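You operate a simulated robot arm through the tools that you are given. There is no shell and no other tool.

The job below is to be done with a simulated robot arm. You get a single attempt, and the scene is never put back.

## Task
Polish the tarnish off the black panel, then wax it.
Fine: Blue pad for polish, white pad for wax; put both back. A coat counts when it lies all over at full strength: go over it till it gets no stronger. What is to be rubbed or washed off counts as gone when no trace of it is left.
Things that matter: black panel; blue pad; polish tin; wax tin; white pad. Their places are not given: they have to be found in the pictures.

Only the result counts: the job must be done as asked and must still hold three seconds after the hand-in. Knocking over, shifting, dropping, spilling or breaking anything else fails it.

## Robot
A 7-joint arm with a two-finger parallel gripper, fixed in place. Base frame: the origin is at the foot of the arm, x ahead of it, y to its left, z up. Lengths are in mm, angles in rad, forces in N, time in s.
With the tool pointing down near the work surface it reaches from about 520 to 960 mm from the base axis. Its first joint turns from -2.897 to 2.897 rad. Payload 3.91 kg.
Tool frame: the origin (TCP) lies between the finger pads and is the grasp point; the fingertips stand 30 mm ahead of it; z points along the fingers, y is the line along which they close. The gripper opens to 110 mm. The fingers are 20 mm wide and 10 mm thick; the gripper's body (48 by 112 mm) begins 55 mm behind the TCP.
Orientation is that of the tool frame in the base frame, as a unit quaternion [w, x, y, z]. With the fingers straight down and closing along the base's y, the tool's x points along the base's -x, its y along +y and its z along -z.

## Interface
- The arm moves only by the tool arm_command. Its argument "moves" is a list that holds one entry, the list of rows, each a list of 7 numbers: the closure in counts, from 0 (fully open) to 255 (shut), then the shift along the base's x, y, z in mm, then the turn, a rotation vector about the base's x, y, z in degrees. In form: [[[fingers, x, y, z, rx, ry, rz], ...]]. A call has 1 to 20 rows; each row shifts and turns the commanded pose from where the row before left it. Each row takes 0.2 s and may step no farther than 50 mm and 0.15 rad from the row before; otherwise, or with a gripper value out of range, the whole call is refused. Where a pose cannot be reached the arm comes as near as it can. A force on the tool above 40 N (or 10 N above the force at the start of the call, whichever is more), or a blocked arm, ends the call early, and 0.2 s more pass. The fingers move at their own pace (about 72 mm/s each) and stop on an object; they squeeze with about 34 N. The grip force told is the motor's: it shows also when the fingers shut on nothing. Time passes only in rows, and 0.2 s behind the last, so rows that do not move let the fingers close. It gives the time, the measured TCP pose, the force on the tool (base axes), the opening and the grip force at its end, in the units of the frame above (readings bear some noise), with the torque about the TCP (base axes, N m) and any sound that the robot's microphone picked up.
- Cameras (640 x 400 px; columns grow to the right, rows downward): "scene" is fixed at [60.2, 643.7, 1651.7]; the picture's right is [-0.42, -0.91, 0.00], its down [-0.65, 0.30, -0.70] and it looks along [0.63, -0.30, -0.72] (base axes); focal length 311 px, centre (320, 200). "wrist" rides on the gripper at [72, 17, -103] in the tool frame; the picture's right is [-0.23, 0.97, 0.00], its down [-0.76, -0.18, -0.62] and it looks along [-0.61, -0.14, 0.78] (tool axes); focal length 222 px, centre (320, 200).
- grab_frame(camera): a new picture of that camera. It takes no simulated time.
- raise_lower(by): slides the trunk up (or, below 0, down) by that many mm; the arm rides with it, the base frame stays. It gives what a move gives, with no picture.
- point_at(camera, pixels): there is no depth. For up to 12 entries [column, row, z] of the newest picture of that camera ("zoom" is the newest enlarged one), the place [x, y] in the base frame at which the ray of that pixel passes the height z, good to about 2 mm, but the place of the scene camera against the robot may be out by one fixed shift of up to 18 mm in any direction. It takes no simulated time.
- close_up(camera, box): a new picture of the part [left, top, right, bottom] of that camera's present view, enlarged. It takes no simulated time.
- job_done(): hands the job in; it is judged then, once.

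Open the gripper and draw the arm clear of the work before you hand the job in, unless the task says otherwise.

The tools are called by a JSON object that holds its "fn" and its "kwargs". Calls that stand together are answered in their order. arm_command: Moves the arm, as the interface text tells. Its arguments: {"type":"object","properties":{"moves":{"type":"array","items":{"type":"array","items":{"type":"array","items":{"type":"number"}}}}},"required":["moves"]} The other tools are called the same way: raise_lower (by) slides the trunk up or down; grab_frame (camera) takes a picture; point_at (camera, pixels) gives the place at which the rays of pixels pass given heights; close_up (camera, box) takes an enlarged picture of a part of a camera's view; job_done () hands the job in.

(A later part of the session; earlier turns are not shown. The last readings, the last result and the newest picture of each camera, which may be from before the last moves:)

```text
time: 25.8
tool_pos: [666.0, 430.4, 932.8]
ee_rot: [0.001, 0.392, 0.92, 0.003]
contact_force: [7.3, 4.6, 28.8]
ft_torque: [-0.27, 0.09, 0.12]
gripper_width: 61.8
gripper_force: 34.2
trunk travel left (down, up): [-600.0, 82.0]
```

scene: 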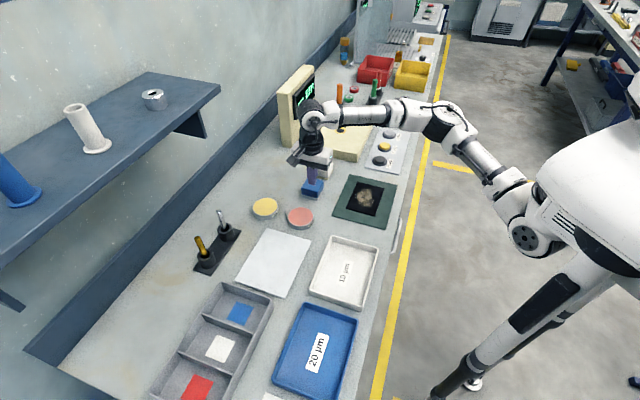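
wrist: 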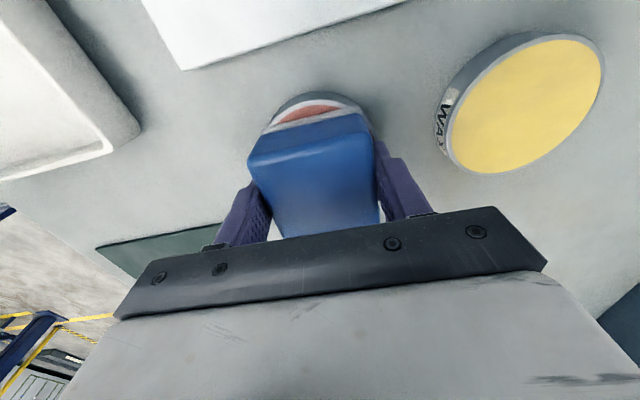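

Contact at TCP ≈932.5 with about 29 N downward. I'll ease off slightly, dwell a moment to load the pad, then lift straight up slowly.

{"fn": "arm_command", "kwargs": {"moves": [[[255, 0, 0, 1, 0, 0, 0], [255, 0, 0, 0, 0, 0, 0], [255, 0, 0, 0, 0, 0, 0], [255, 0, 0, 0, 0, 0, 0], [255, 0, 0, 2, 0, 0, 0], [255, 0, 0, 4, 0, 0, 0], [255, 0, 0, 6, 0, 0, 0], [255, 0, 0, 8, 0, 0, 0], [255, 0, 0, 8, 0, 0, 0], [255, 0, 0, 8, 0, 0, 0]]]}}

{"fn": "grab_frame", "kwargs": {"camera": "wrist"}}

{"fn": "close_up", "kwargs": {"camera": "scene", "box": [260, 160, 340, 240]}}

```text
time: 28.0
tool_pos: [666.6, 428.2, 967.0]
ee_rot: [-0.001, 0.392, 0.92, 0.0]
contact_force: [-0.5, 1.0, -0.4]
ft_torque: [0.03, -0.05, 0.01]
gripper_width: 61.7
gripper_force: 33.6
trunk travel left (down, up): [-600.0, 82.0]
```

```text
taken
```

wrist: 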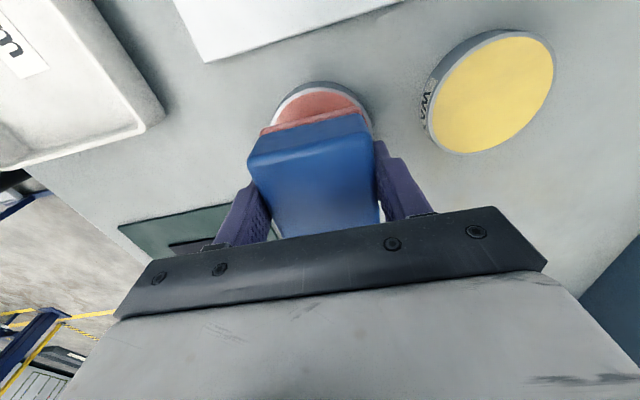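

```text
5.00 times, centred on (300, 200) of scene
```

zoom: 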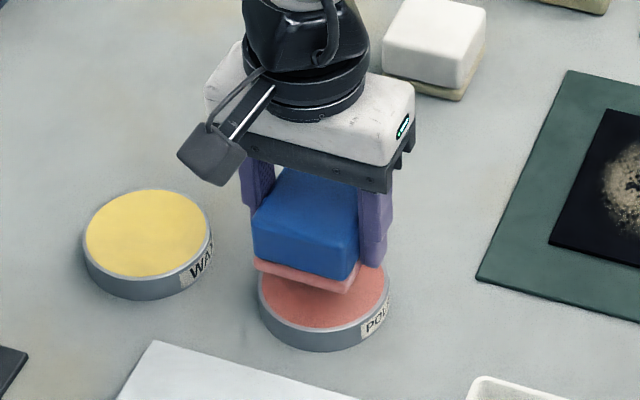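

The sole is now pink, so it is loaded with polish. I'll raise and carry it over and slightly beyond the panel to view the panel with the wrist camera.

{"fn": "arm_command", "kwargs": {"moves": [[[255, 0, -6, 8, 0, 0, 0], [255, 1, -14, 10, 0, 0, 0], [255, 2, -22, 10, 0, 0, 0], [255, 3, -25, 5, 0, 0, 0], [255, 3, -25, 0, 0, 0, 0], [255, 3, -25, 0, 0, 0, 0], [255, 3, -25, 0, 0, 0, 0], [255, 3, -25, 0, 0, 0, 0], [255, 3, -25, 0, 0, 0, 0], [255, 3, -25, 0, 0, 0, 0], [255, 3, -25, 0, 0, 0, 0], [255, 3, -25, 0, 0, 0, 0], [255, 0, -14, 0, 0, 0, 0], [255, 0, -6, 0, 0, 0, 0], [255, 0, 0, 0, 0, 0, 0]]]}}

{"fn": "grab_frame", "kwargs": {"camera": "wrist"}}

{"fn": "close_up", "kwargs": {"camera": "scene", "box": [240, 140, 420, 250]}}

```text
time: 31.2
tool_pos: [696.2, 141.2, 999.1]
ee_rot: [0.0, 0.393, 0.92, 0.0]
contact_force: [0.4, -0.4, -0.8]
ft_torque: [-0.01, 0.02, 0.0]
gripper_width: 61.9
gripper_force: 33.9
trunk travel left (down, up): [-600.0, 82.0]
```

```text
taken
```

wrist: 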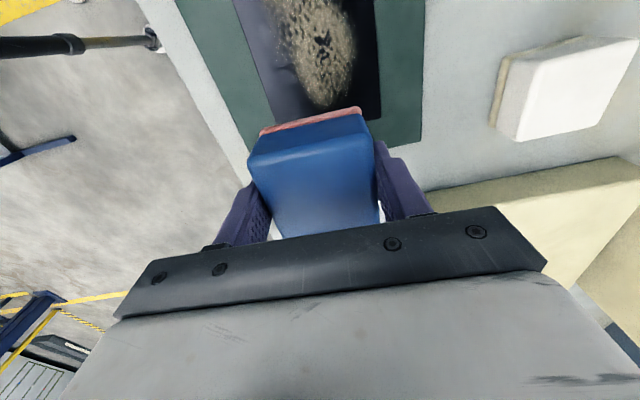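

```text
3.56 times, centred on (330, 195) of scene
```

zoom: 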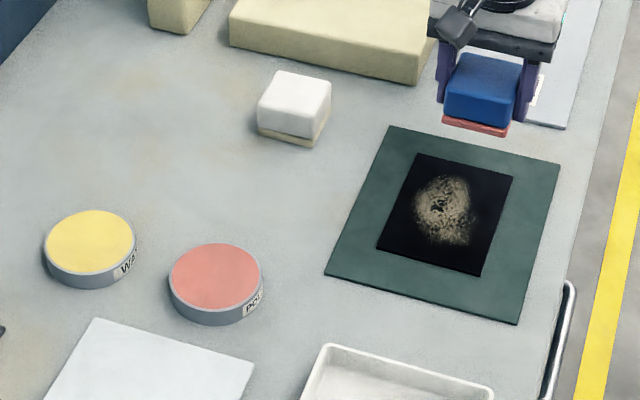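

Only the far part of the panel fits in view (edges at (235,0)–(270,118) and (375,0)–(381,118)). I'll raise 90 mm to see the whole panel.

{"fn": "arm_command", "kwargs": {"moves": [[[255, 2, -3, 15, 0, 0, 0], [255, 3, -7, 20, 0, 0, 0], [255, 3, -7, 20, 0, 0, 0], [255, 2, -3, 20, 0, 0, 0], [255, 0, 0, 15, 0, 0, 0], [255, 0, 0, 0, 0, 0, 0]]]}}

{"fn": "grab_frame", "kwargs": {"camera": "wrist"}}

{"fn": "close_up", "kwargs": {"camera": "wrist", "box": [200, 0, 440, 150]}}

```text
time: 32.6
tool_pos: [707.2, 123.0, 1089.8]
ee_rot: [-0.001, 0.393, 0.92, -0.001]
contact_force: [0.5, 0.4, -1.6]
ft_torque: [0.0, 0.0, 0.01]
gripper_width: 61.4
gripper_force: 34.1
trunk travel left (down, up): [-600.0, 82.0]
```

```text
taken
```

wrist: 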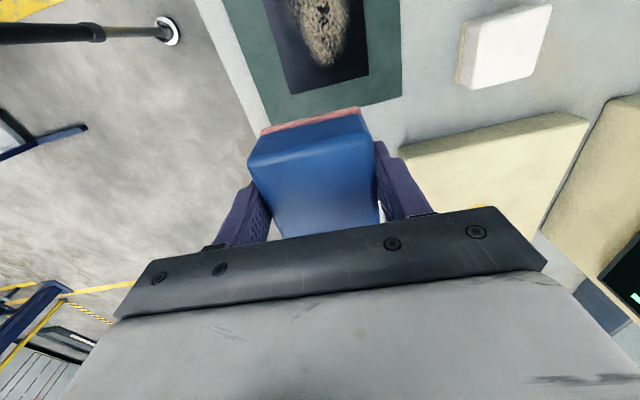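

```text
2.67 times, centred on (320, 75) of wrist
```

zoom: 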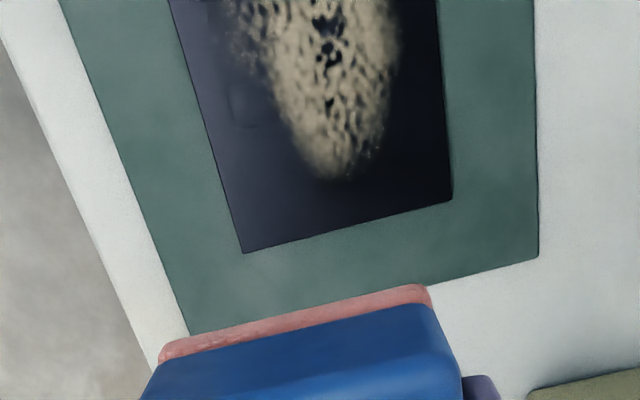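

The panel's far corners show in the zoom at (243,253) and (452,200). I'll compute those, and points along both long edges.

{"fn": "point_at", "kwargs": {"camera": "zoom", "pixels": [[243, 253, 883], [452, 200, 883], [170, 3, 883], [436, 3, 883], [189, 334, 881], [538, 258, 881], [536, 3, 881], [62, 3, 881]]}}

```text
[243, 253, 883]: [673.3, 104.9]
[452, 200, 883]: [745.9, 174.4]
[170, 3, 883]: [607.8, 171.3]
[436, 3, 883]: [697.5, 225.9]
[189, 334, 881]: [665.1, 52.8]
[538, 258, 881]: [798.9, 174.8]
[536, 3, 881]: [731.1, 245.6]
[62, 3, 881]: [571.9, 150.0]
```

The panel is about 100×139 mm, centred at (661.4,189.4), aligned with the pad to within a degree. I'll carry the pad to hover over the panel's centre at TCP z≈930.

{"fn": "arm_command", "kwargs": {"moves": [[[255, -3, 4.4, -8, 0, 0, 0], [255, -5.7, 8.3, -16, 0, 0, 0], [255, -5.7, 8.3, -18, 0, 0, 0], [255, -5.7, 8.3, -18, 0, 0, 0], [255, -5.7, 8.3, -18, 0, 0, 0], [255, -5.7, 8.3, -18, 0, 0, 0], [255, -5.7, 8.3, -18, 0, 0, 0], [255, -5.7, 8.3, -18, 0, 0, 0], [255, -3, 4.0, -15, 0, 0, 0], [255, 0, 0, -9, 0, 0, 0], [255, 0, 0, -4, 0, 0, 0], [255, 0, 0, 0, 0, 0, 0]]]}}

{"fn": "grab_frame", "kwargs": {"camera": "wrist"}}

{"fn": "close_up", "kwargs": {"camera": "scene", "box": [310, 150, 420, 240]}}

```text
time: 35.2
tool_pos: [660.5, 188.2, 929.5]
ee_rot: [0.0, 0.393, 0.919, 0.001]
contact_force: [0.3, 0.3, -0.4]
ft_torque: [0.01, 0.01, -0.03]
gripper_width: 61.7
gripper_force: 34.2
trunk travel left (down, up): [-600.0, 82.0]
```

```text
taken
```

wrist: 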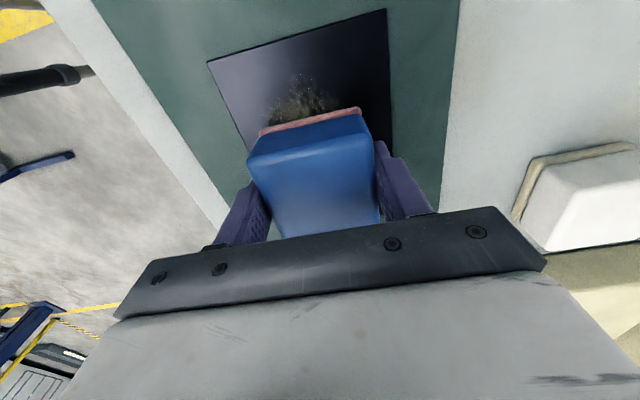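

```text
4.44 times, centred on (365, 195) of scene
```

zoom: 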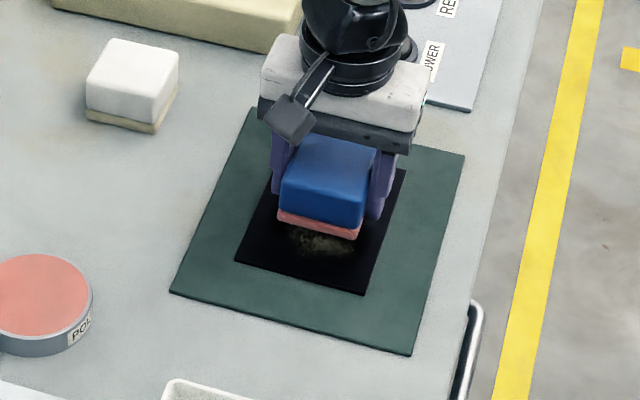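

The near corners of the panel are visible at (207,61) and (387,10); I'll verify them, then lower to contact.

{"fn": "point_at", "kwargs": {"camera": "wrist", "pixels": [[207, 61, 885], [387, 10, 885], [393, 150, 885], [245, 135, 885]]}}

{"fn": "arm_command", "kwargs": {"moves": [[[255, 0.9, 1.2, -4, 0, 0, 0], [255, 0, 0, -2, 0, 0, 0], [255, 0, 0, -2, 0, 0, 0], [255, 0, 0, 0, 0, 0, 0]]]}}

```text
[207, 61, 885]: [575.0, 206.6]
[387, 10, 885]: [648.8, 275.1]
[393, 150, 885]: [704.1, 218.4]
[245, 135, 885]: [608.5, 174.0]
```

```text
time: 36.2
tool_pos: [661.8, 190.5, 921.6]
ee_rot: [0.0, 0.393, 0.92, -0.001]
contact_force: [-1.0, 0.2, -1.7]
ft_torque: [-0.02, -0.03, -0.02]
gripper_width: 61.8
gripper_force: 33.2
trunk travel left (down, up): [-600.0, 82.0]
```

Corners agree within 2 mm. No contact yet at TCP 921.6; stepping down in 1 mm steps.

{"fn": "arm_command", "kwargs": {"moves": [[[255, 0, 0, -1, 0, 0, 0], [255, 0, 0, -1, 0, 0, 0], [255, 0, 0, 0, 0, 0, 0]]]}}

{"fn": "arm_command", "kwargs": {"moves": [[[255, 0, 0, -1, 0, 0, 0], [255, 0, 0, -1, 0, 0, 0], [255, 0, 0, 0, 0, 0, 0]]]}}

```text
time: 37.0
tool_pos: [662.2, 190.6, 920.9]
ee_rot: [0.001, 0.393, 0.92, 0.002]
contact_force: [1.3, 1.1, 13.9]
ft_torque: [-0.15, 0.28, -0.01]
gripper_width: 61.5
gripper_force: 34.2
trunk travel left (down, up): [-600.0, 82.0]
```

```text
time: 37.8
tool_pos: [661.8, 190.1, 920.7]
ee_rot: [0.002, 0.392, 0.92, 0.002]
contact_force: [5.7, 2.8, 32.7]
ft_torque: [-0.12, 0.15, -0.03]
gripper_width: 62.1
gripper_force: 34.2
trunk travel left (down, up): [-600.0, 82.0]
```

Contact at TCP ≈920.9 (panel surface ≈887.5), force 33 N. I'll ease to about 14 N and make a short test rub along the panel's long axis, watching that the panel doesn't shift.

{"fn": "arm_command", "kwargs": {"moves": [[[255, 0, 0, 2, 0, 0, 0], [255, 5.5, -5.8, 0, 0, 0, 0], [255, 5.5, -5.8, 0, 0, 0, 0], [255, -5.5, 5.8, 0, 0, 0, 0], [255, -5.5, 5.8, 0, 0, 0, 0]]]}}

{"fn": "grab_frame", "kwargs": {"camera": "wrist"}}

{"fn": "close_up", "kwargs": {"camera": "scene", "box": [310, 150, 420, 240]}}

```text
time: 39.0
tool_pos: [661.3, 188.7, 919.6]
ee_rot: [0.001, 0.392, 0.92, 0.0]
contact_force: [3.2, -3.3, 17.9]
ft_torque: [-0.09, -0.13, -0.04]
gripper_width: 61.3
gripper_force: 33.7
trunk travel left (down, up): [-600.0, 82.0]
```

```text
taken
```

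wrist: 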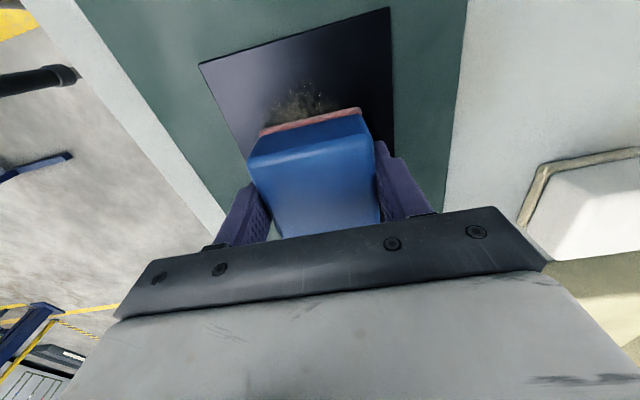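

```text
4.44 times, centred on (365, 195) of scene
```

zoom: 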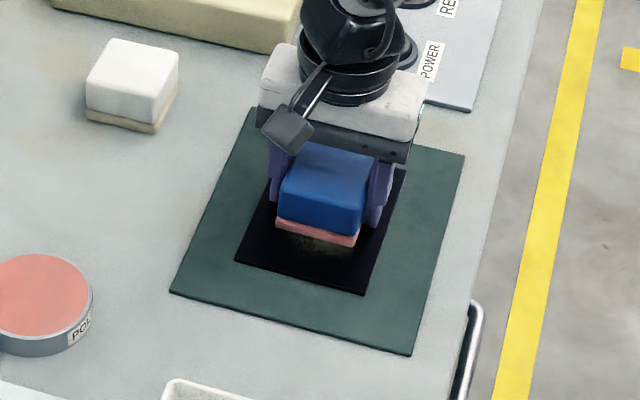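

The panel has not moved and the drag is only about 4.6 N at 18 N pressure. I'll now make full strokes along the long axis (±44 mm) on the middle lane.

{"fn": "arm_command", "kwargs": {"moves": [[[255, 7.63, -7.93, 0, 0, 0, 0], [255, 7.63, -7.93, 0, 0, 0, 0], [255, 7.63, -7.93, 0, 0, 0, 0], [255, 7.63, -7.93, 0, 0, 0, 0], [255, -7.63, 7.93, 0, 0, 0, 0], [255, -7.63, 7.93, 0, 0, 0, 0], [255, -7.63, 7.93, 0, 0, 0, 0], [255, -7.63, 7.93, 0, 0, 0, 0], [255, -7.63, 7.93, 0, 0, 0, 0], [255, -7.63, 7.93, 0, 0, 0, 0], [255, -7.63, 7.93, 0, 0, 0, 0], [255, -7.63, 7.93, 0, 0, 0, 0], [255, 7.63, -7.93, 0, 0, 0, 0], [255, 7.63, -7.93, 0, 0, 0, 0], [255, 7.63, -7.93, 0, 0, 0, 0], [255, 7.63, -7.93, 0, 0, 0, 0], [255, 7.63, -7.93, 0, 0, 0, 0], [255, 7.63, -7.93, 0, 0, 0, 0], [255, 7.63, -7.93, 0, 0, 0, 0], [255, 7.63, -7.93, 0, 0, 0, 0]]]}}

{"fn": "grab_frame", "kwargs": {"camera": "wrist"}}

{"fn": "close_up", "kwargs": {"camera": "scene", "box": [310, 150, 420, 240]}}

```text
time: 43.2
tool_pos: [691.8, 157.9, 919.3]
ee_rot: [0.0, 0.392, 0.92, 0.0]
contact_force: [-1.2, 2.0, 7.3]
ft_torque: [0.17, 0.01, 0.02]
gripper_width: 61.8
gripper_force: 33.8
trunk travel left (down, up): [-600.0, 82.0]
```

```text
taken
```

wrist: 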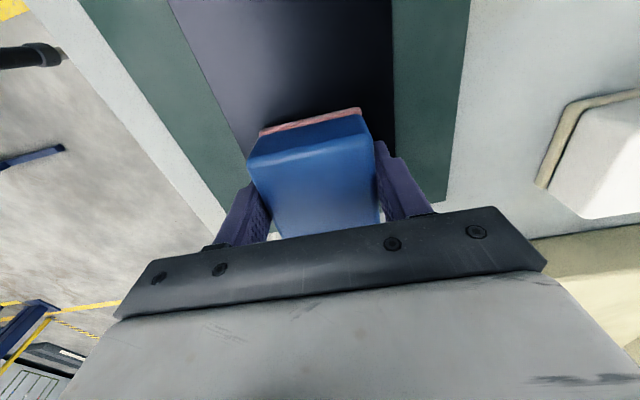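

```text
4.44 times, centred on (365, 195) of scene
```

zoom: 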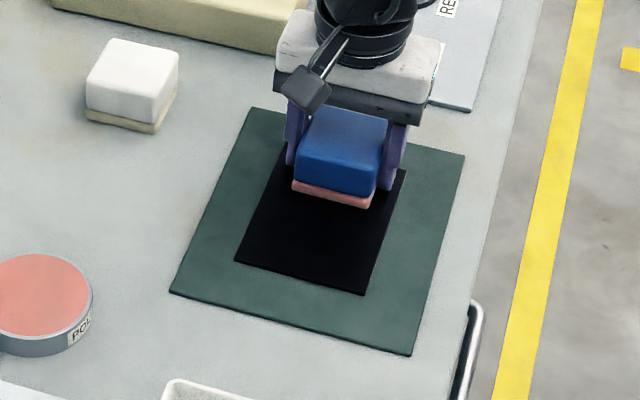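

The tarnish on the middle lane appears gone. I'll shift to the +u lane (22 mm sideways), press a touch more, and do a full pass there and back.

{"fn": "arm_command", "kwargs": {"moves": [[[255, 7.93, 7.63, -0.5, 0, 0, 0], [255, 7.93, 7.63, 0, 0, 0, 0], [255, -7.63, 7.93, 0, 0, 0, 0], [255, -7.63, 7.93, 0, 0, 0, 0], [255, -7.63, 7.93, 0, 0, 0, 0], [255, -7.63, 7.93, 0, 0, 0, 0], [255, -7.63, 7.93, 0, 0, 0, 0], [255, -7.63, 7.93, 0, 0, 0, 0], [255, -7.63, 7.93, 0, 0, 0, 0], [255, -7.63, 7.93, 0, 0, 0, 0], [255, 7.63, -7.93, 0, 0, 0, 0], [255, 7.63, -7.93, 0, 0, 0, 0], [255, 7.63, -7.93, 0, 0, 0, 0], [255, 7.63, -7.93, 0, 0, 0, 0], [255, 7.63, -7.93, 0, 0, 0, 0], [255, 7.63, -7.93, 0, 0, 0, 0], [255, 7.63, -7.93, 0, 0, 0, 0], [255, 7.63, -7.93, 0, 0, 0, 0]]]}}

{"fn": "close_up", "kwargs": {"camera": "scene", "box": [310, 150, 420, 240]}}

```text
time: 47.0
tool_pos: [707.7, 174.1, 920.6]
ee_rot: [0.0, 0.393, 0.92, 0.001]
contact_force: [-4.4, 4.6, 15.9]
ft_torque: [0.13, 0.25, -0.05]
gripper_width: 61.4
gripper_force: 34.3
trunk travel left (down, up): [-600.0, 82.0]
```

```text
4.44 times, centred on (365, 195) of scene
```

zoom: 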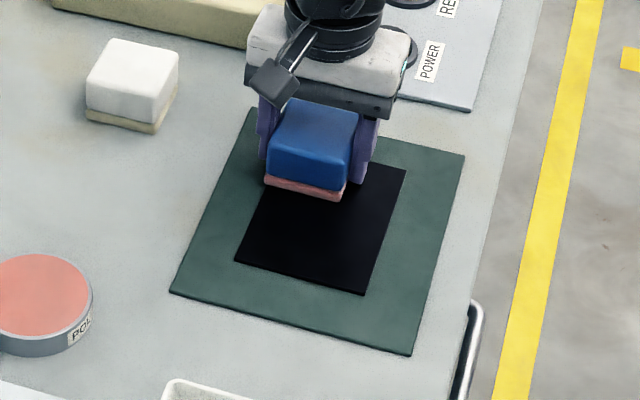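

That lane is clean too. Now I'll cross to the −u lane (44 mm sideways) and make the same pass there and back.

{"fn": "arm_command", "kwargs": {"moves": [[[255, -7.93, -7.63, 0, 0, 0, 0], [255, -7.93, -7.63, 0, 0, 0, 0], [255, -7.93, -7.63, 0, 0, 0, 0], [255, -7.93, -7.63, 0, 0, 0, 0], [255, -7.63, 7.93, 0, 0, 0, 0], [255, -7.63, 7.93, 0, 0, 0, 0], [255, -7.63, 7.93, 0, 0, 0, 0], [255, -7.63, 7.93, 0, 0, 0, 0], [255, -7.63, 7.93, 0, 0, 0, 0], [255, -7.63, 7.93, 0, 0, 0, 0], [255, -7.63, 7.93, 0, 0, 0, 0], [255, -7.63, 7.93, 0, 0, 0, 0], [255, 7.63, -7.93, 0, 0, 0, 0], [255, 7.63, -7.93, 0, 0, 0, 0], [255, 7.63, -7.93, 0, 0, 0, 0], [255, 7.63, -7.93, 0, 0, 0, 0], [255, 7.63, -7.93, 0, 0, 0, 0], [255, 7.63, -7.93, 0, 0, 0, 0], [255, 7.63, -7.93, 0, 0, 0, 0], [255, 7.63, -7.93, 0, 0, 0, 0]]]}}

{"fn": "close_up", "kwargs": {"camera": "scene", "box": [310, 150, 420, 240]}}

```text
time: 51.2
tool_pos: [675.5, 142.4, 920.0]
ee_rot: [0.0, 0.392, 0.92, 0.0]
contact_force: [-3.2, 2.2, 11.7]
ft_torque: [0.12, 0.1, -0.03]
gripper_width: 61.7
gripper_force: 33.8
trunk travel left (down, up): [-600.0, 82.0]
```

```text
4.44 times, centred on (365, 195) of scene
```

zoom: 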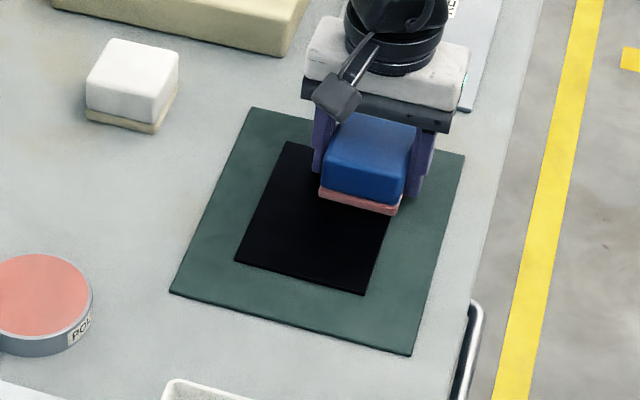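

I'll finish with one more middle-lane pass over the former tarnish, ending toward the near end, then lift slowly.

{"fn": "arm_command", "kwargs": {"moves": [[[255, 7.93, 7.63, 0, 0, 0, 0], [255, 7.93, 7.63, 0, 0, 0, 0], [255, -7.63, 7.93, 0, 0, 0, 0], [255, -7.63, 7.93, 0, 0, 0, 0], [255, -7.63, 7.93, 0, 0, 0, 0], [255, -7.63, 7.93, 0, 0, 0, 0], [255, -7.63, 7.93, 0, 0, 0, 0], [255, -7.63, 7.93, 0, 0, 0, 0], [255, -7.63, 7.93, 0, 0, 0, 0], [255, 7.63, -7.93, 0, 0, 0, 0], [255, 7.63, -7.93, 0, 0, 0, 0], [255, 7.63, -7.93, 0, 0, 0, 0], [255, 7.63, -7.93, 0, 0, 0, 0], [255, 7.63, -7.93, 0, 0, 0, 0], [255, 0, 0, 4, 0, 0, 0], [255, 0, 0, 6, 0, 0, 0], [255, 0, 0, 10, 0, 0, 0], [255, 0, 0, 15, 0, 0, 0], [255, 0, 0, 15, 0, 0, 0]]]}}

{"fn": "grab_frame", "kwargs": {"camera": "wrist"}}

```text
time: 55.2
tool_pos: [677.5, 174.2, 968.4]
ee_rot: [0.0, 0.392, 0.92, 0.0]
contact_force: [0.4, -0.8, -0.8]
ft_torque: [-0.01, 0.0, 0.04]
gripper_width: 61.7
gripper_force: 33.9
trunk travel left (down, up): [-600.0, 82.0]
```

```text
taken
```

wrist: 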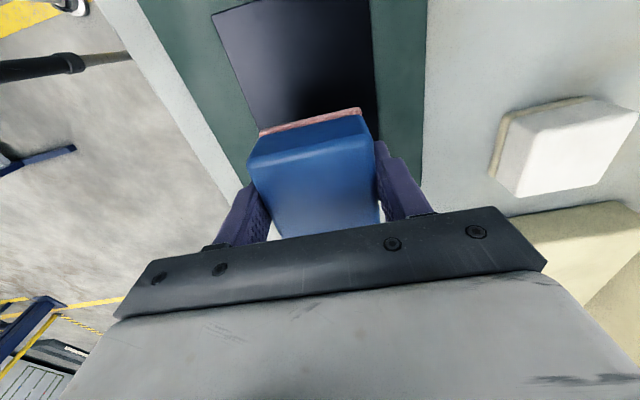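

The panel looks clean from here. I'll carry the blue pad back to above its own place, then inspect the panel before releasing it.

{"fn": "arm_command", "kwargs": {"moves": [[[255, 4, 8, 0, 0, 0, 0], [255, 8, 15, 0, 0, 0, 0], [255, 11, 20, 0, 0, 0, 0], [255, 11, 20, 0, 0, 0, 0], [255, 11, 20, 0, 0, 0, 0], [255, 11, 20, 0, 0, 0, 0], [255, 11, 20, 0, 0, 0, 0], [255, 11, 20, 0, 0, 0, 0], [255, 7, 14, 0, 0, 0, 0], [255, 4, 8, 0, 0, 0, 0], [255, 0.7, 2.1, 0, 0, 0, 0], [255, 0, 0, 0, 0, 0, 0]]]}}

{"fn": "grab_frame", "kwargs": {"camera": "wrist"}}

{"fn": "close_up", "kwargs": {"camera": "scene", "box": [330, 160, 410, 240]}}

{"fn": "close_up", "kwargs": {"camera": "wrist", "box": [0, 40, 240, 260]}}

```text
time: 57.8
tool_pos: [766.3, 340.2, 968.5]
ee_rot: [-0.001, 0.393, 0.92, 0.0]
contact_force: [-0.6, -0.2, -1.3]
ft_torque: [0.04, -0.01, -0.04]
gripper_width: 61.6
gripper_force: 33.6
trunk travel left (down, up): [-600.0, 82.0]
```

```text
taken
```

wrist: 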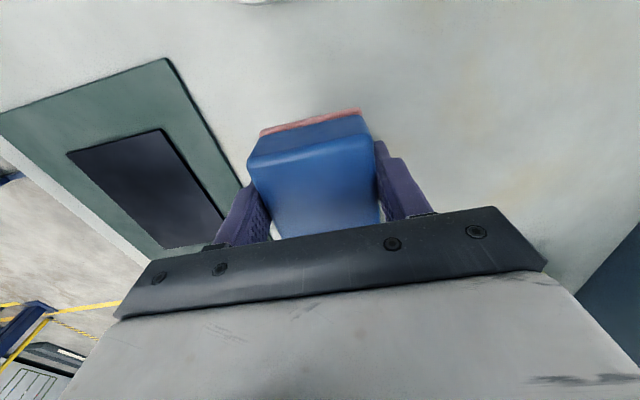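

```text
5.00 times, centred on (370, 200) of scene
```

zoom: 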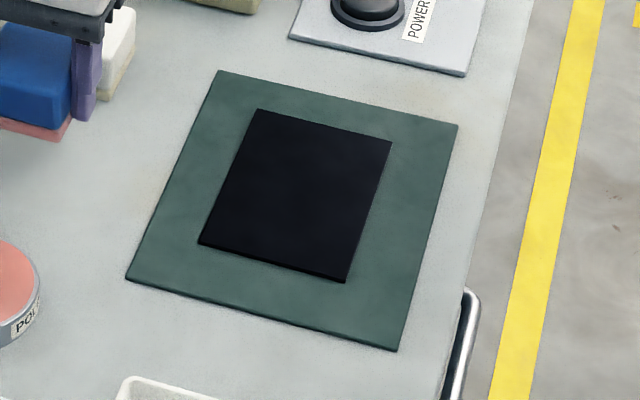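

```text
1.82 times, centred on (120, 150) of wrist
```

zoom: 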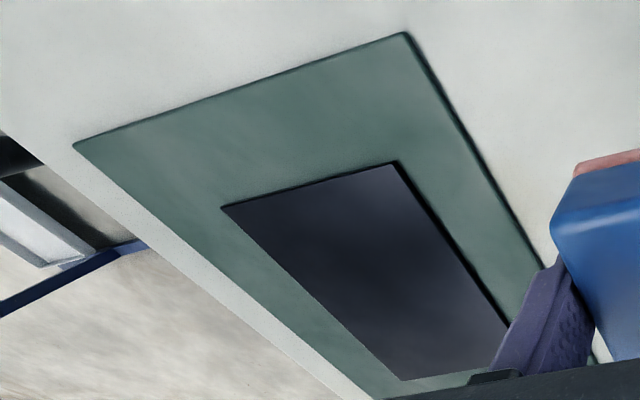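

The panel appears uniformly black. I'll enlarge it further to be sure no faint trace is left before putting the blue pad down.

{"fn": "close_up", "kwargs": {"camera": "scene", "box": [344, 178, 390, 220]}}

{"fn": "close_up", "kwargs": {"camera": "wrist", "box": [60, 120, 230, 250]}}

```text
9.52 times, centred on (367, 199) of scene
```

zoom: 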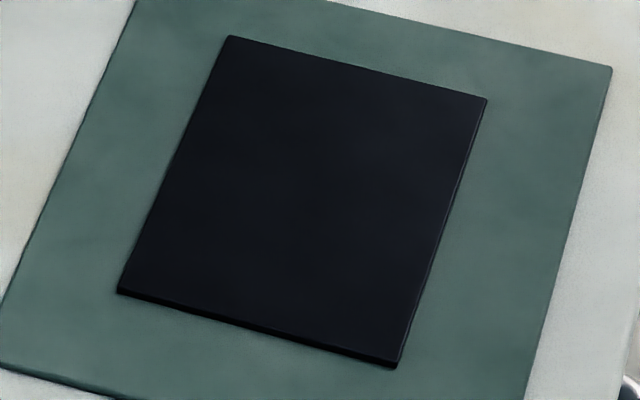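

```text
3.08 times, centred on (145, 185) of wrist
```

zoom: 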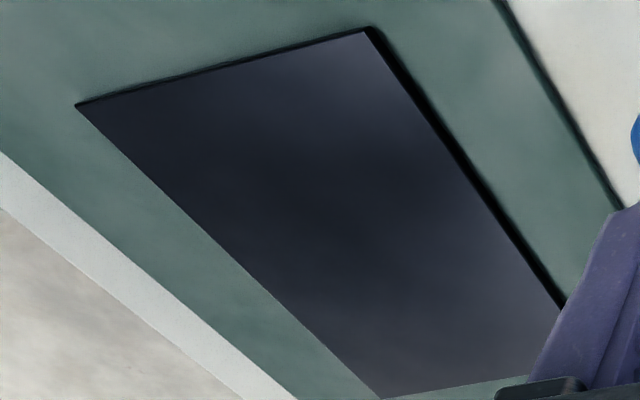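

No trace remains. I'll lower the blue pad to its place (bench contact expected at TCP ≈913.4), finishing with small steps.

{"fn": "arm_command", "kwargs": {"moves": [[[255, 0, 0, -10, 0, 0, 0], [255, 0, 0, -15, 0, 0, 0], [255, 0, 0, -15, 0, 0, 0], [255, 0, 0, -8, 0, 0, 0], [255, 0, 0.5, -3, 0, 0, 0], [255, 0, 0, -2, 0, 0, 0], [255, 0, 0, 0, 0, 0, 0]]]}}

```text
time: 59.4
tool_pos: [767.2, 342.1, 915.8]
ee_rot: [0.001, 0.392, 0.92, 0.0]
contact_force: [1.4, -0.6, -1.0]
ft_torque: [0.01, 0.02, 0.0]
gripper_width: 61.6
gripper_force: 33.6
trunk travel left (down, up): [-600.0, 82.0]
```

TCP 915.8, no contact yet. I'll step down in 1 mm steps.

{"fn": "arm_command", "kwargs": {"moves": [[[255, 0, 0, -1, 0, 0, 0], [255, 0, 0, -1, 0, 0, 0], [255, 0, 0, 0, 0, 0, 0]]]}}

```text
time: 60.2
tool_pos: [765.9, 341.4, 912.7]
ee_rot: [0.0, 0.392, 0.92, 0.0]
contact_force: [0.3, -0.4, -1.1]
ft_torque: [-0.01, 0.0, 0.01]
gripper_width: 61.7
gripper_force: 33.3
trunk travel left (down, up): [-600.0, 82.0]
```

Still hanging free (force −1.1 N). Another 1 mm.

{"fn": "arm_command", "kwargs": {"moves": [[[255, 0, 0, -0.7, 0, 0, 0], [255, 0, 0, -0.5, 0, 0, 0], [255, 0, 0, 0, 0, 0, 0]]]}}

```text
time: 61.0
tool_pos: [767.6, 341.0, 912.2]
ee_rot: [0.001, 0.392, 0.92, 0.0]
contact_force: [-0.1, 0.6, -0.8]
ft_torque: [0.02, 0.01, 0.02]
gripper_width: 61.9
gripper_force: 34.0
trunk travel left (down, up): [-600.0, 82.0]
```

{"fn": "arm_command", "kwargs": {"moves": [[[255, 0, 0, -0.7, 0, 0, 0], [255, 0, 0, -0.5, 0, 0, 0], [255, 0, 0, 0, 0, 0, 0]]]}}

```text
time: 61.8
tool_pos: [766.0, 342.3, 911.8]
ee_rot: [0.0, 0.392, 0.92, 0.0]
contact_force: [0.4, 0.2, 0.9]
ft_torque: [-0.07, -0.05, 0.05]
gripper_width: 61.6
gripper_force: 34.1
trunk travel left (down, up): [-600.0, 82.0]
```

The force reading turned from −1 to about +1 N, so the pad now rests on the bench. I'll open the fingers and then rise straight up.

{"fn": "arm_command", "kwargs": {"moves": [[[0, 0, 0, 0, 0, 0, 0], [0, 0, 0, 0, 0, 0, 0], [0, 0, 0, 0, 0, 0, 0], [0, 0, 0, 10, 0, 0, 0], [0, 0, 0, 25, 0, 0, 0], [0, 0, 0, 30, 0, 0, 0], [0, 0, 0, 35, 0, 0, 0], [0, 0, 0, 30, 0, 0, 0]]]}}

{"fn": "grab_frame", "kwargs": {"camera": "wrist"}}

{"fn": "close_up", "kwargs": {"camera": "scene", "box": [260, 140, 400, 240]}}

```text
time: 63.6
tool_pos: [766.5, 343.0, 1042.3]
ee_rot: [0.0, 0.392, 0.92, -0.001]
contact_force: [0.2, -0.6, 0.2]
ft_torque: [-0.01, 0.02, 0.0]
gripper_width: 110.0
gripper_force: 0.1
trunk travel left (down, up): [-600.0, 82.0]
```

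```text
taken
```

wrist: 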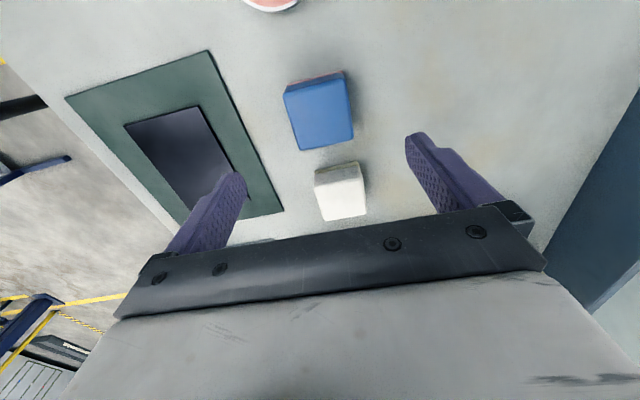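

```text
4.00 times, centred on (330, 190) of scene
```

zoom: 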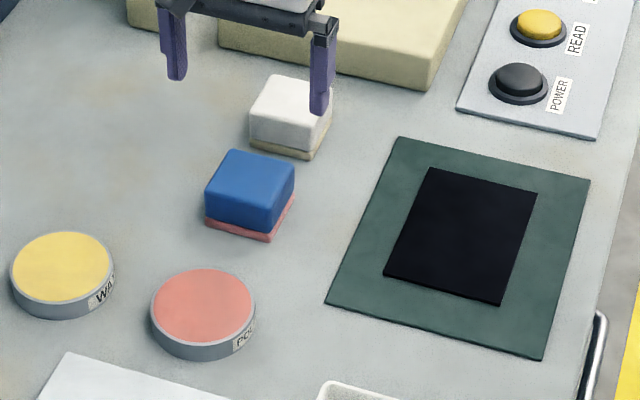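

The blue pad is back in its place, upright. I'll now zoom on the white pad at (340,190) in the wrist view to measure it.

{"fn": "close_up", "kwargs": {"camera": "wrist", "box": [270, 130, 400, 230]}}

```text
4.00 times, centred on (335, 180) of wrist
```

zoom: 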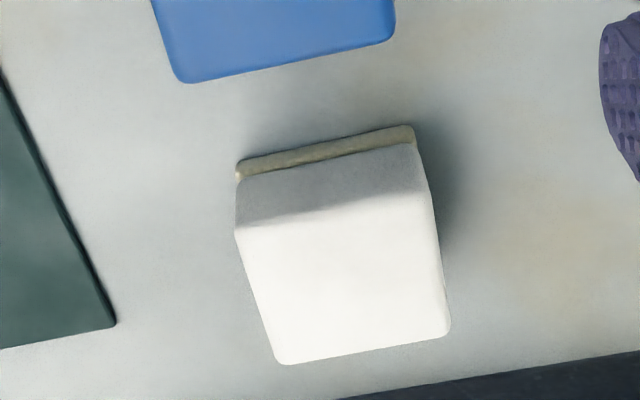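

The white pad's sole edge runs from (237,163) to (412,127) in the zoom and its top corners are (236,232), (433,197), (450,335), (280,364). I'll convert those at bench level and top height.

{"fn": "point_at", "kwargs": {"camera": "zoom", "pixels": [[237, 163, 880], [412, 127, 880], [236, 232, 920], [433, 195, 920], [450, 335, 920], [280, 364, 920]]}}

```text
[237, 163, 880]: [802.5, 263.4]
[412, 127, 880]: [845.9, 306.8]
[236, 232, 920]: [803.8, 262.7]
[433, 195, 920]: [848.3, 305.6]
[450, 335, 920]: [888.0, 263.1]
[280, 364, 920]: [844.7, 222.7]
```

The white pad's centre is (846,263.6), turned 44°, same height. I'll move over it, descend to z≈985, and check alignment.

{"fn": "arm_command", "kwargs": {"moves": [[[0, 20, -19.7, 0, 0, 0, 0], [0, 20, -19.7, 0, 0, 0, 0], [0, 20, -19.7, 0, 0, 0, 0], [0, 19, -19, 0, 0, 0, 0], [0, 0, 0, -30, 0, 0, 0], [0, 0, 0, -26, 0, 0, 0], [0, 0, 0, 0, 0, 0, 0]]]}}

{"fn": "grab_frame", "kwargs": {"camera": "wrist"}}

{"fn": "close_up", "kwargs": {"camera": "scene", "box": [260, 90, 400, 210]}}

```text
time: 65.2
tool_pos: [845.1, 263.2, 985.4]
ee_rot: [0.0, 0.393, 0.92, 0.0]
contact_force: [0.0, 0.0, -0.3]
ft_torque: [-0.01, 0.0, 0.0]
gripper_width: 109.9
gripper_force: 0.1
trunk travel left (down, up): [-600.0, 82.0]
```

```text
taken
```

wrist: 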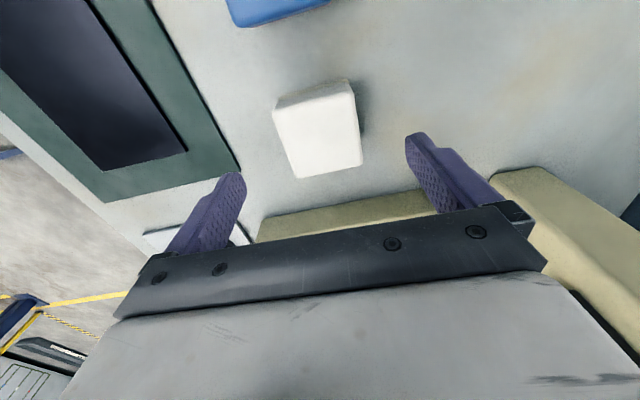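

```text
3.33 times, centred on (330, 150) of scene
```

zoom: 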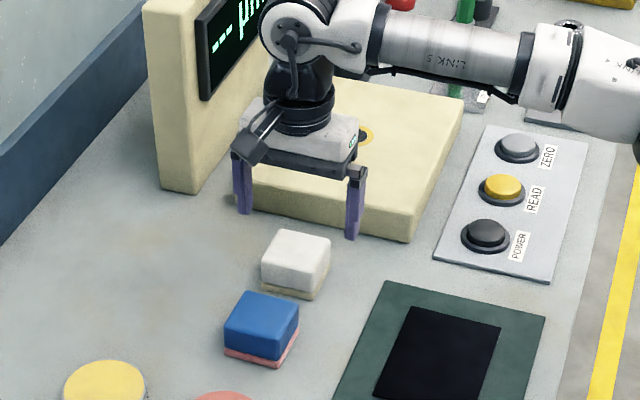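

The white pad sits between the fingers just like the blue one did, and nothing else is close. I'll descend to TCP ≈914.

{"fn": "arm_command", "kwargs": {"moves": [[[0, 0.5, 0.3, -25, 0, 0, 0], [0, 0, 0, -25, 0, 0, 0], [0, 0, 0, -15, 0, 0, 0], [0, 0, 0, -6.5, 0, 0, 0], [0, 0, 0, 0, 0, 0, 0]]]}}

{"fn": "grab_frame", "kwargs": {"camera": "wrist"}}

```text
time: 66.4
tool_pos: [846.4, 264.5, 913.6]
ee_rot: [0.0, 0.392, 0.92, 0.0]
contact_force: [0.4, 0.2, -1.6]
ft_torque: [0.0, 0.02, 0.02]
gripper_width: 110.2
gripper_force: 0.0
trunk travel left (down, up): [-600.0, 82.0]
```

```text
taken
```

wrist: 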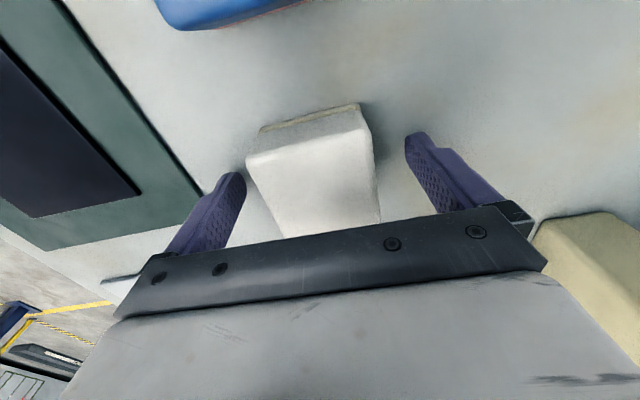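

At TCP 913.6 with the white pad centred between the fingers. I'll close, settle, and lift slowly.

{"fn": "arm_command", "kwargs": {"moves": [[[255, 0, 0, 0, 0, 0, 0], [255, 0, 0, 0, 0, 0, 0], [255, 0, 0, 0, 0, 0, 0], [255, 0, 0, 0, 0, 0, 0], [255, 0, 0, 2, 0, 0, 0], [255, 0, 0, 3, 0, 0, 0], [255, 0, 0, 5, 0, 0, 0], [255, 0, 0, 8, 0, 0, 0], [255, 0, 0, 8, 0, 0, 0]]]}}

{"fn": "grab_frame", "kwargs": {"camera": "wrist"}}

```text
time: 68.4
tool_pos: [846.3, 264.0, 940.0]
ee_rot: [0.0, 0.392, 0.92, -0.001]
contact_force: [0.2, 1.0, -1.3]
ft_torque: [0.02, 0.03, -0.01]
gripper_width: 61.5
gripper_force: 33.4
trunk travel left (down, up): [-600.0, 82.0]
```

```text
taken
```

wrist: 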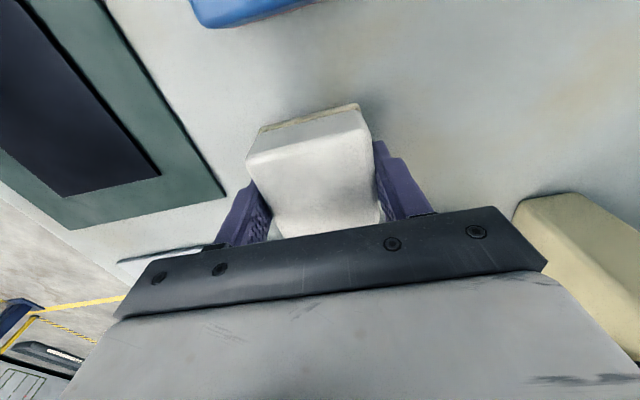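

The white pad is held (61.5 mm, lifted). I'll raise it to about z=985 to clear the blue pad, then carry it toward the wax tin near (754,517).

{"fn": "arm_command", "kwargs": {"moves": [[[255, 0, 0, 12, 0, 0, 0], [255, 0, 0, 18, 0, 0, 0], [255, 0, 0, 15, 0, 0, 0], [255, -3, 8, 0, 0, 0, 0], [255, -6, 16, 0, 0, 0, 0], [255, -8, 22, 0, 0, 0, 0], [255, -8, 22, 0, 0, 0, 0], [255, -8, 22, 0, 0, 0, 0], [255, -8, 22, 0, 0, 0, 0], [255, -8, 22, 0, 0, 0, 0], [255, -8, 22, 0, 0, 0, 0], [255, -8, 22, 0, 0, 0, 0], [255, -8, 22, 0, 0, 0, 0], [255, -8, 22, 0, 0, 0, 0], [255, -6, 17, 0, 0, 0, 0], [255, -4, 10, 0, 0, 0, 0], [255, -1, 4.5, 0, 0, 0, 0], [255, 0, 0, 0, 0, 0, 0]]]}}

{"fn": "grab_frame", "kwargs": {"camera": "wrist"}}

{"fn": "close_up", "kwargs": {"camera": "scene", "box": [220, 130, 400, 240]}}

```text
time: 72.2
tool_pos: [744.2, 507.4, 985.4]
ee_rot: [0.001, 0.393, 0.919, 0.0]
contact_force: [-0.3, 0.5, -0.8]
ft_torque: [-0.01, -0.02, 0.03]
gripper_width: 61.7
gripper_force: 34.6
out of reach, approached as far as the arm can: row 15, 17
trunk travel left (down, up): [-600.0, 82.0]
```

```text
taken
```

wrist: 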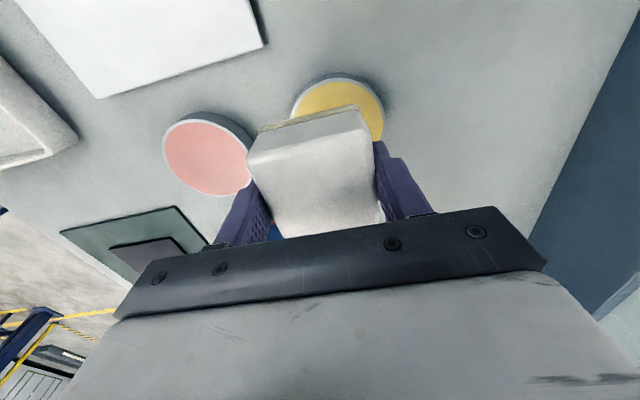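

```text
3.56 times, centred on (310, 185) of scene
```

zoom: 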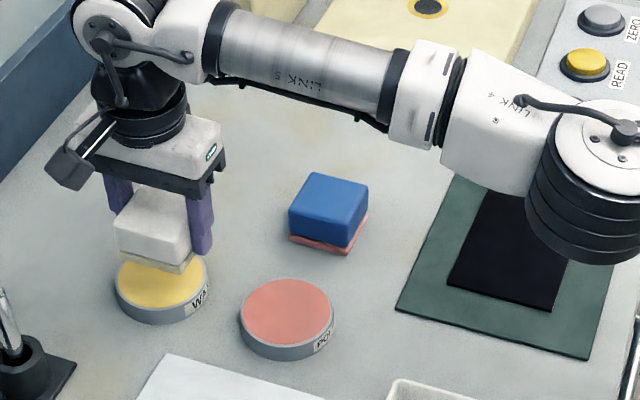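

The arm ran out of reach at (744,507) at this height. The pad's underside is ≈952, well above the tin (≈899), so I'll lower 25 mm and try the remaining shift, as reach is likely larger lower down.

{"fn": "arm_command", "kwargs": {"moves": [[[255, 0, 0, -10, 0, 0, 0], [255, 0, 0, -15, 0, 0, 0], [255, 0, 0, 0, 0, 0, 0]]]}}

{"fn": "grab_frame", "kwargs": {"camera": "wrist"}}

```text
time: 73.0
tool_pos: [745.1, 509.1, 960.6]
ee_rot: [0.0, 0.393, 0.92, 0.0]
contact_force: [-0.3, 0.1, -0.3]
ft_torque: [-0.03, 0.0, 0.04]
gripper_width: 61.5
gripper_force: 34.1
trunk travel left (down, up): [-600.0, 82.0]
```

```text
taken
```

wrist: 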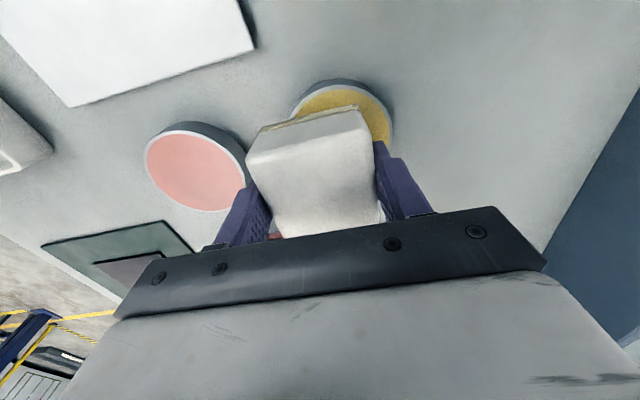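

I'll zoom on the wax tin's visible rim to work out how far off centre the pad is.

{"fn": "close_up", "kwargs": {"camera": "wrist", "box": [260, 50, 420, 160]}}

```text
3.64 times, centred on (340, 105) of wrist
```

zoom: 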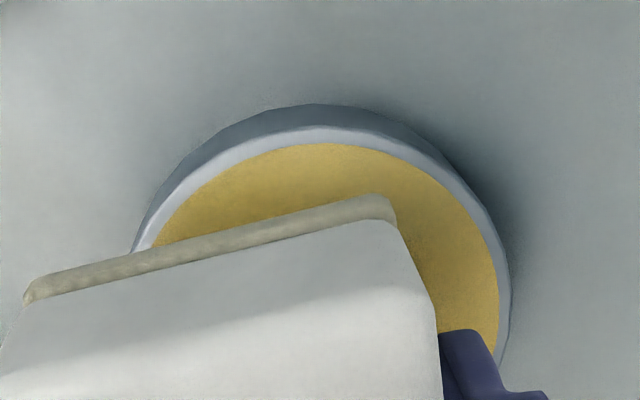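

Rim points of the wax tin's top edge are visible at (136,248), (200,170), (320,127), (430,160), (490,230), (511,310) in the zoom. I'll convert them at z=899.

{"fn": "point_at", "kwargs": {"camera": "zoom", "pixels": [[136, 248, 899], [200, 170, 899], [320, 127, 899], [430, 160, 899], [490, 230, 899], [511, 310, 899]]}}

```text
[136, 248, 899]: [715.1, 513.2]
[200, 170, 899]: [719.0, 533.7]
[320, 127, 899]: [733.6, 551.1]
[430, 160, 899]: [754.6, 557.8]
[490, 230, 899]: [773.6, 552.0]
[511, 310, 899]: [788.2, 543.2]
```

The wax tin's centre is (755.5,517.4), so I need +10, +8 mm. I'll try that shift at this height and see if the arm can get there.

{"fn": "arm_command", "kwargs": {"moves": [[[255, 3, 2.5, 0, 0, 0, 0], [255, 4, 3, 0, 0, 0, 0], [255, 3.2, 2.7, 0, 0, 0, 0], [255, 0, 0, 0, 0, 0, 0]]]}}

```text
time: 74.0
tool_pos: [747.0, 510.0, 959.5]
ee_rot: [-0.001, 0.393, 0.92, -0.001]
contact_force: [0.5, 1.0, -1.3]
ft_torque: [0.02, -0.01, -0.02]
gripper_width: 61.5
gripper_force: 33.9
out of reach, approached as far as the arm can: row 2, 3
trunk travel left (down, up): [-600.0, 82.0]
```

At z=960 the limit is r≈904, and the tin's centre is at r≈916. I'll look at the whole arm in the scene to judge how the trunk height could help.

{"fn": "grab_frame", "kwargs": {"camera": "scene"}}

```text
taken
```

scene: 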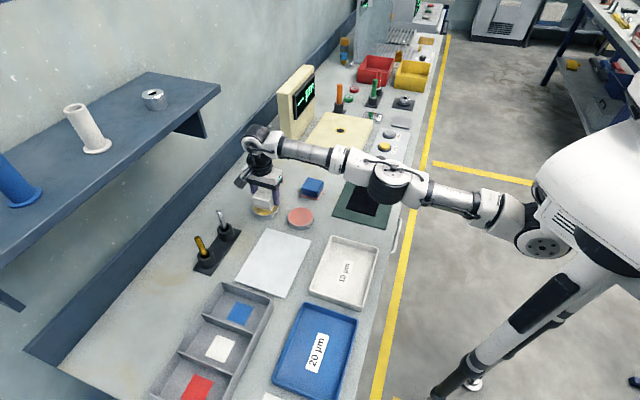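

The arm is nearly straight, so this is the radial limit; the pad's centre is only ~11 mm from the tin's centre, well inside its 40 mm radius, and reach grows a bit lower down. I'll lower to just above the wax while creeping outward.

{"fn": "arm_command", "kwargs": {"moves": [[[255, 0, 0, -8, 0, 0, 0], [255, 1.5, 1.2, -8, 0, 0, 0], [255, 1.5, 1.2, -5, 0, 0, 0], [255, 1.5, 1.2, 0, 0, 0, 0], [255, 0, 0, 0, 0, 0, 0]]]}}

{"fn": "grab_frame", "kwargs": {"camera": "wrist"}}

```text
time: 75.2
tool_pos: [747.9, 510.9, 938.1]
ee_rot: [0.0, 0.393, 0.92, 0.0]
contact_force: [0.2, 0.2, -1.4]
ft_torque: [-0.01, -0.01, 0.02]
gripper_width: 61.5
gripper_force: 33.8
out of reach, approached as far as the arm can: row 4
trunk travel left (down, up): [-600.0, 82.0]
```

```text
taken
```

wrist: 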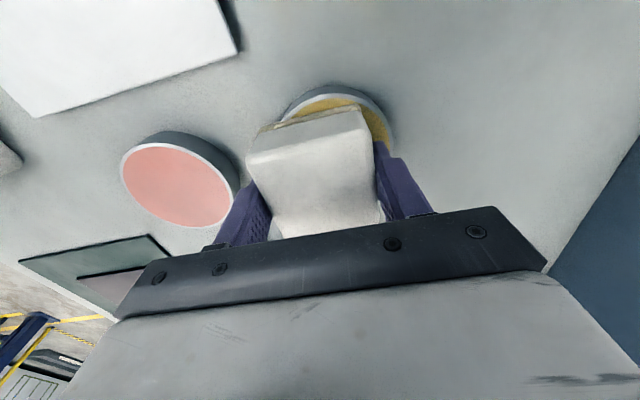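

The pad's centre is about 10 mm from the tin's centre, with most of the sole over the wax. I'll step down gently to contact.

{"fn": "arm_command", "kwargs": {"moves": [[[255, 0, 0, -2, 0, 0, 0], [255, 0, 0, -1.5, 0, 0, 0], [255, 0, 0, -1, 0, 0, 0], [255, 0, 0, 0, 0, 0, 0]]]}}

{"fn": "arm_command", "kwargs": {"moves": [[[255, 0, 0, -1, 0, 0, 0], [255, 0, 0, -1, 0, 0, 0], [255, 0, 0, 0, 0, 0, 0]]]}}

```text
time: 76.2
tool_pos: [749.0, 511.0, 932.7]
ee_rot: [-0.001, 0.392, 0.92, 0.0]
contact_force: [0.0, 0.0, -0.1]
ft_torque: [0.01, -0.01, 0.01]
gripper_width: 61.9
gripper_force: 34.3
trunk travel left (down, up): [-600.0, 82.0]
```

```text
time: 77.0
tool_pos: [747.6, 511.3, 933.5]
ee_rot: [0.001, 0.392, 0.92, 0.0]
contact_force: [2.4, 1.2, 7.6]
ft_torque: [-0.09, 0.02, 0.01]
gripper_width: 61.5
gripper_force: 34.0
trunk travel left (down, up): [-600.0, 82.0]
```

Contact with 7.6 N. I'll press about 1 mm more, dwell, then lift straight up slowly.

{"fn": "arm_command", "kwargs": {"moves": [[[255, 0, 0, -1, 0, 0, 0], [255, 0, 0, 0, 0, 0, 0], [255, 0, 0, 0, 0, 0, 0], [255, 0, 0, 0, 0, 0, 0], [255, 0, 0, 2, 0, 0, 0], [255, 0, 0, 3, 0, 0, 0], [255, 0, 0, 5, 0, 0, 0], [255, 0, 0, 8, 0, 0, 0], [255, 0, 0, 8, 0, 0, 0]]]}}

{"fn": "grab_frame", "kwargs": {"camera": "wrist"}}

{"fn": "close_up", "kwargs": {"camera": "scene", "box": [225, 160, 325, 240]}}

```text
time: 79.0
tool_pos: [746.5, 509.7, 956.7]
ee_rot: [0.0, 0.392, 0.92, -0.001]
contact_force: [-0.1, -1.2, -1.1]
ft_torque: [-0.02, 0.0, 0.01]
gripper_width: 61.6
gripper_force: 33.8
trunk travel left (down, up): [-600.0, 82.0]
```

```text
taken
```

wrist: 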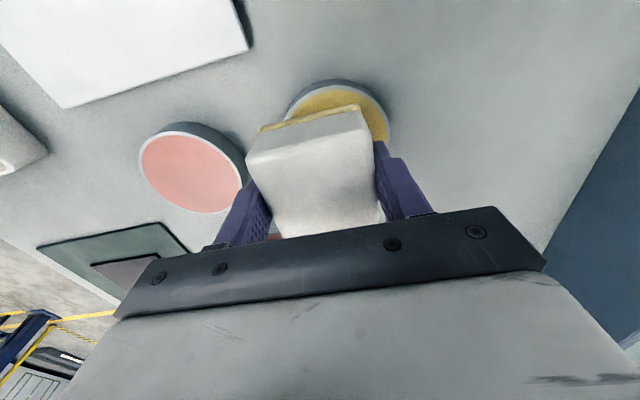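

```text
5.00 times, centred on (275, 200) of scene
```

zoom: 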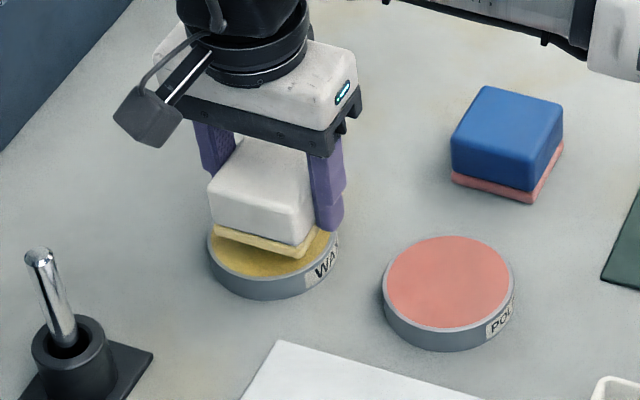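

The white pad's sole is now yellow with wax and both tins stand where they were. I'll rise while drawing back, and carry it over the panel's centre.

{"fn": "arm_command", "kwargs": {"moves": [[[255, -3, -8, 5, 0, 0, 0], [255, -5, -16, 10, 0, 0, 0], [255, -6, -22, 13, 0, 0, 0], [255, -6, -22, 0, 0, 0, 0], [255, -6, -22, 0, 0, 0, 0], [255, -6, -22, 0, 0, 0, 0], [255, -6, -22, 0, 0, 0, 0], [255, -6, -22, 0, 0, 0, 0], [255, -6, -22, 0, 0, 0, 0], [255, -6, -22, 0, 0, 0, 0], [255, -6, -22, 0, 0, 0, 0], [255, -6, -22, 0, 0, 0, 0], [255, -6, -22, 0, 0, 0, 0], [255, -6, -22, 0, 0, 0, 0], [255, -3, -16, 0, 0, 0, 0], [255, -1.5, -10, 0, 0, 0, 0], [255, -0.6, -5.9, 0, 0, 0, 0], [255, 0, 0, 0, 0, 0, 0]]]}}

{"fn": "grab_frame", "kwargs": {"camera": "wrist"}}

{"fn": "close_up", "kwargs": {"camera": "scene", "box": [240, 140, 420, 250]}}

```text
time: 82.8
tool_pos: [858.2, 339.2, 1027.7]
ee_rot: [0.0, 0.393, 0.919, 0.0]
contact_force: [1.5, -0.4, -1.1]
ft_torque: [-0.02, 0.02, 0.0]
gripper_width: 61.7
gripper_force: 34.1
out of reach, approached as far as the arm can: row 2, 3, 4, 5, 6, 7, 8, 9, 10, 11, 12, 13, 14, 15, 16, 17
trunk travel left (down, up): [-600.0, 82.0]
```

```text
taken
```

wrist: 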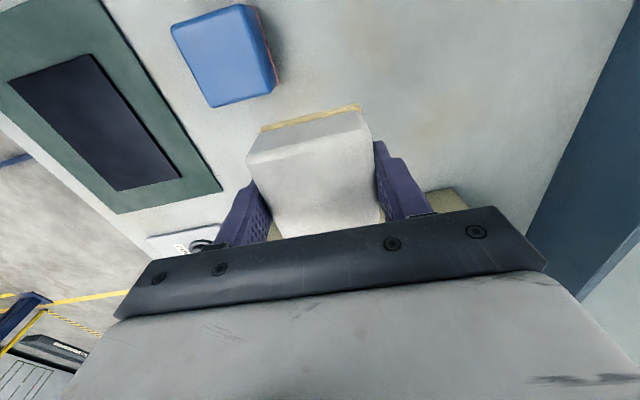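

```text
3.56 times, centred on (330, 195) of scene
```

zoom: 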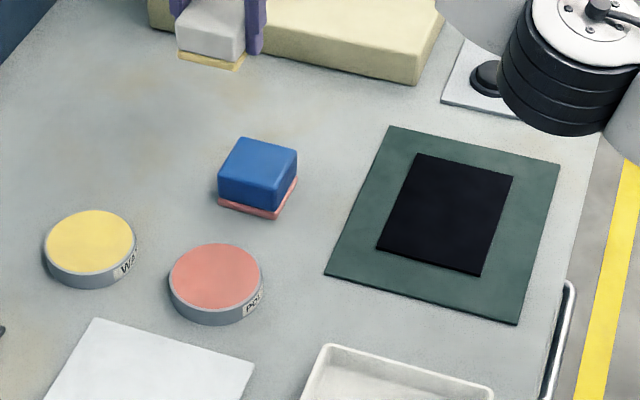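

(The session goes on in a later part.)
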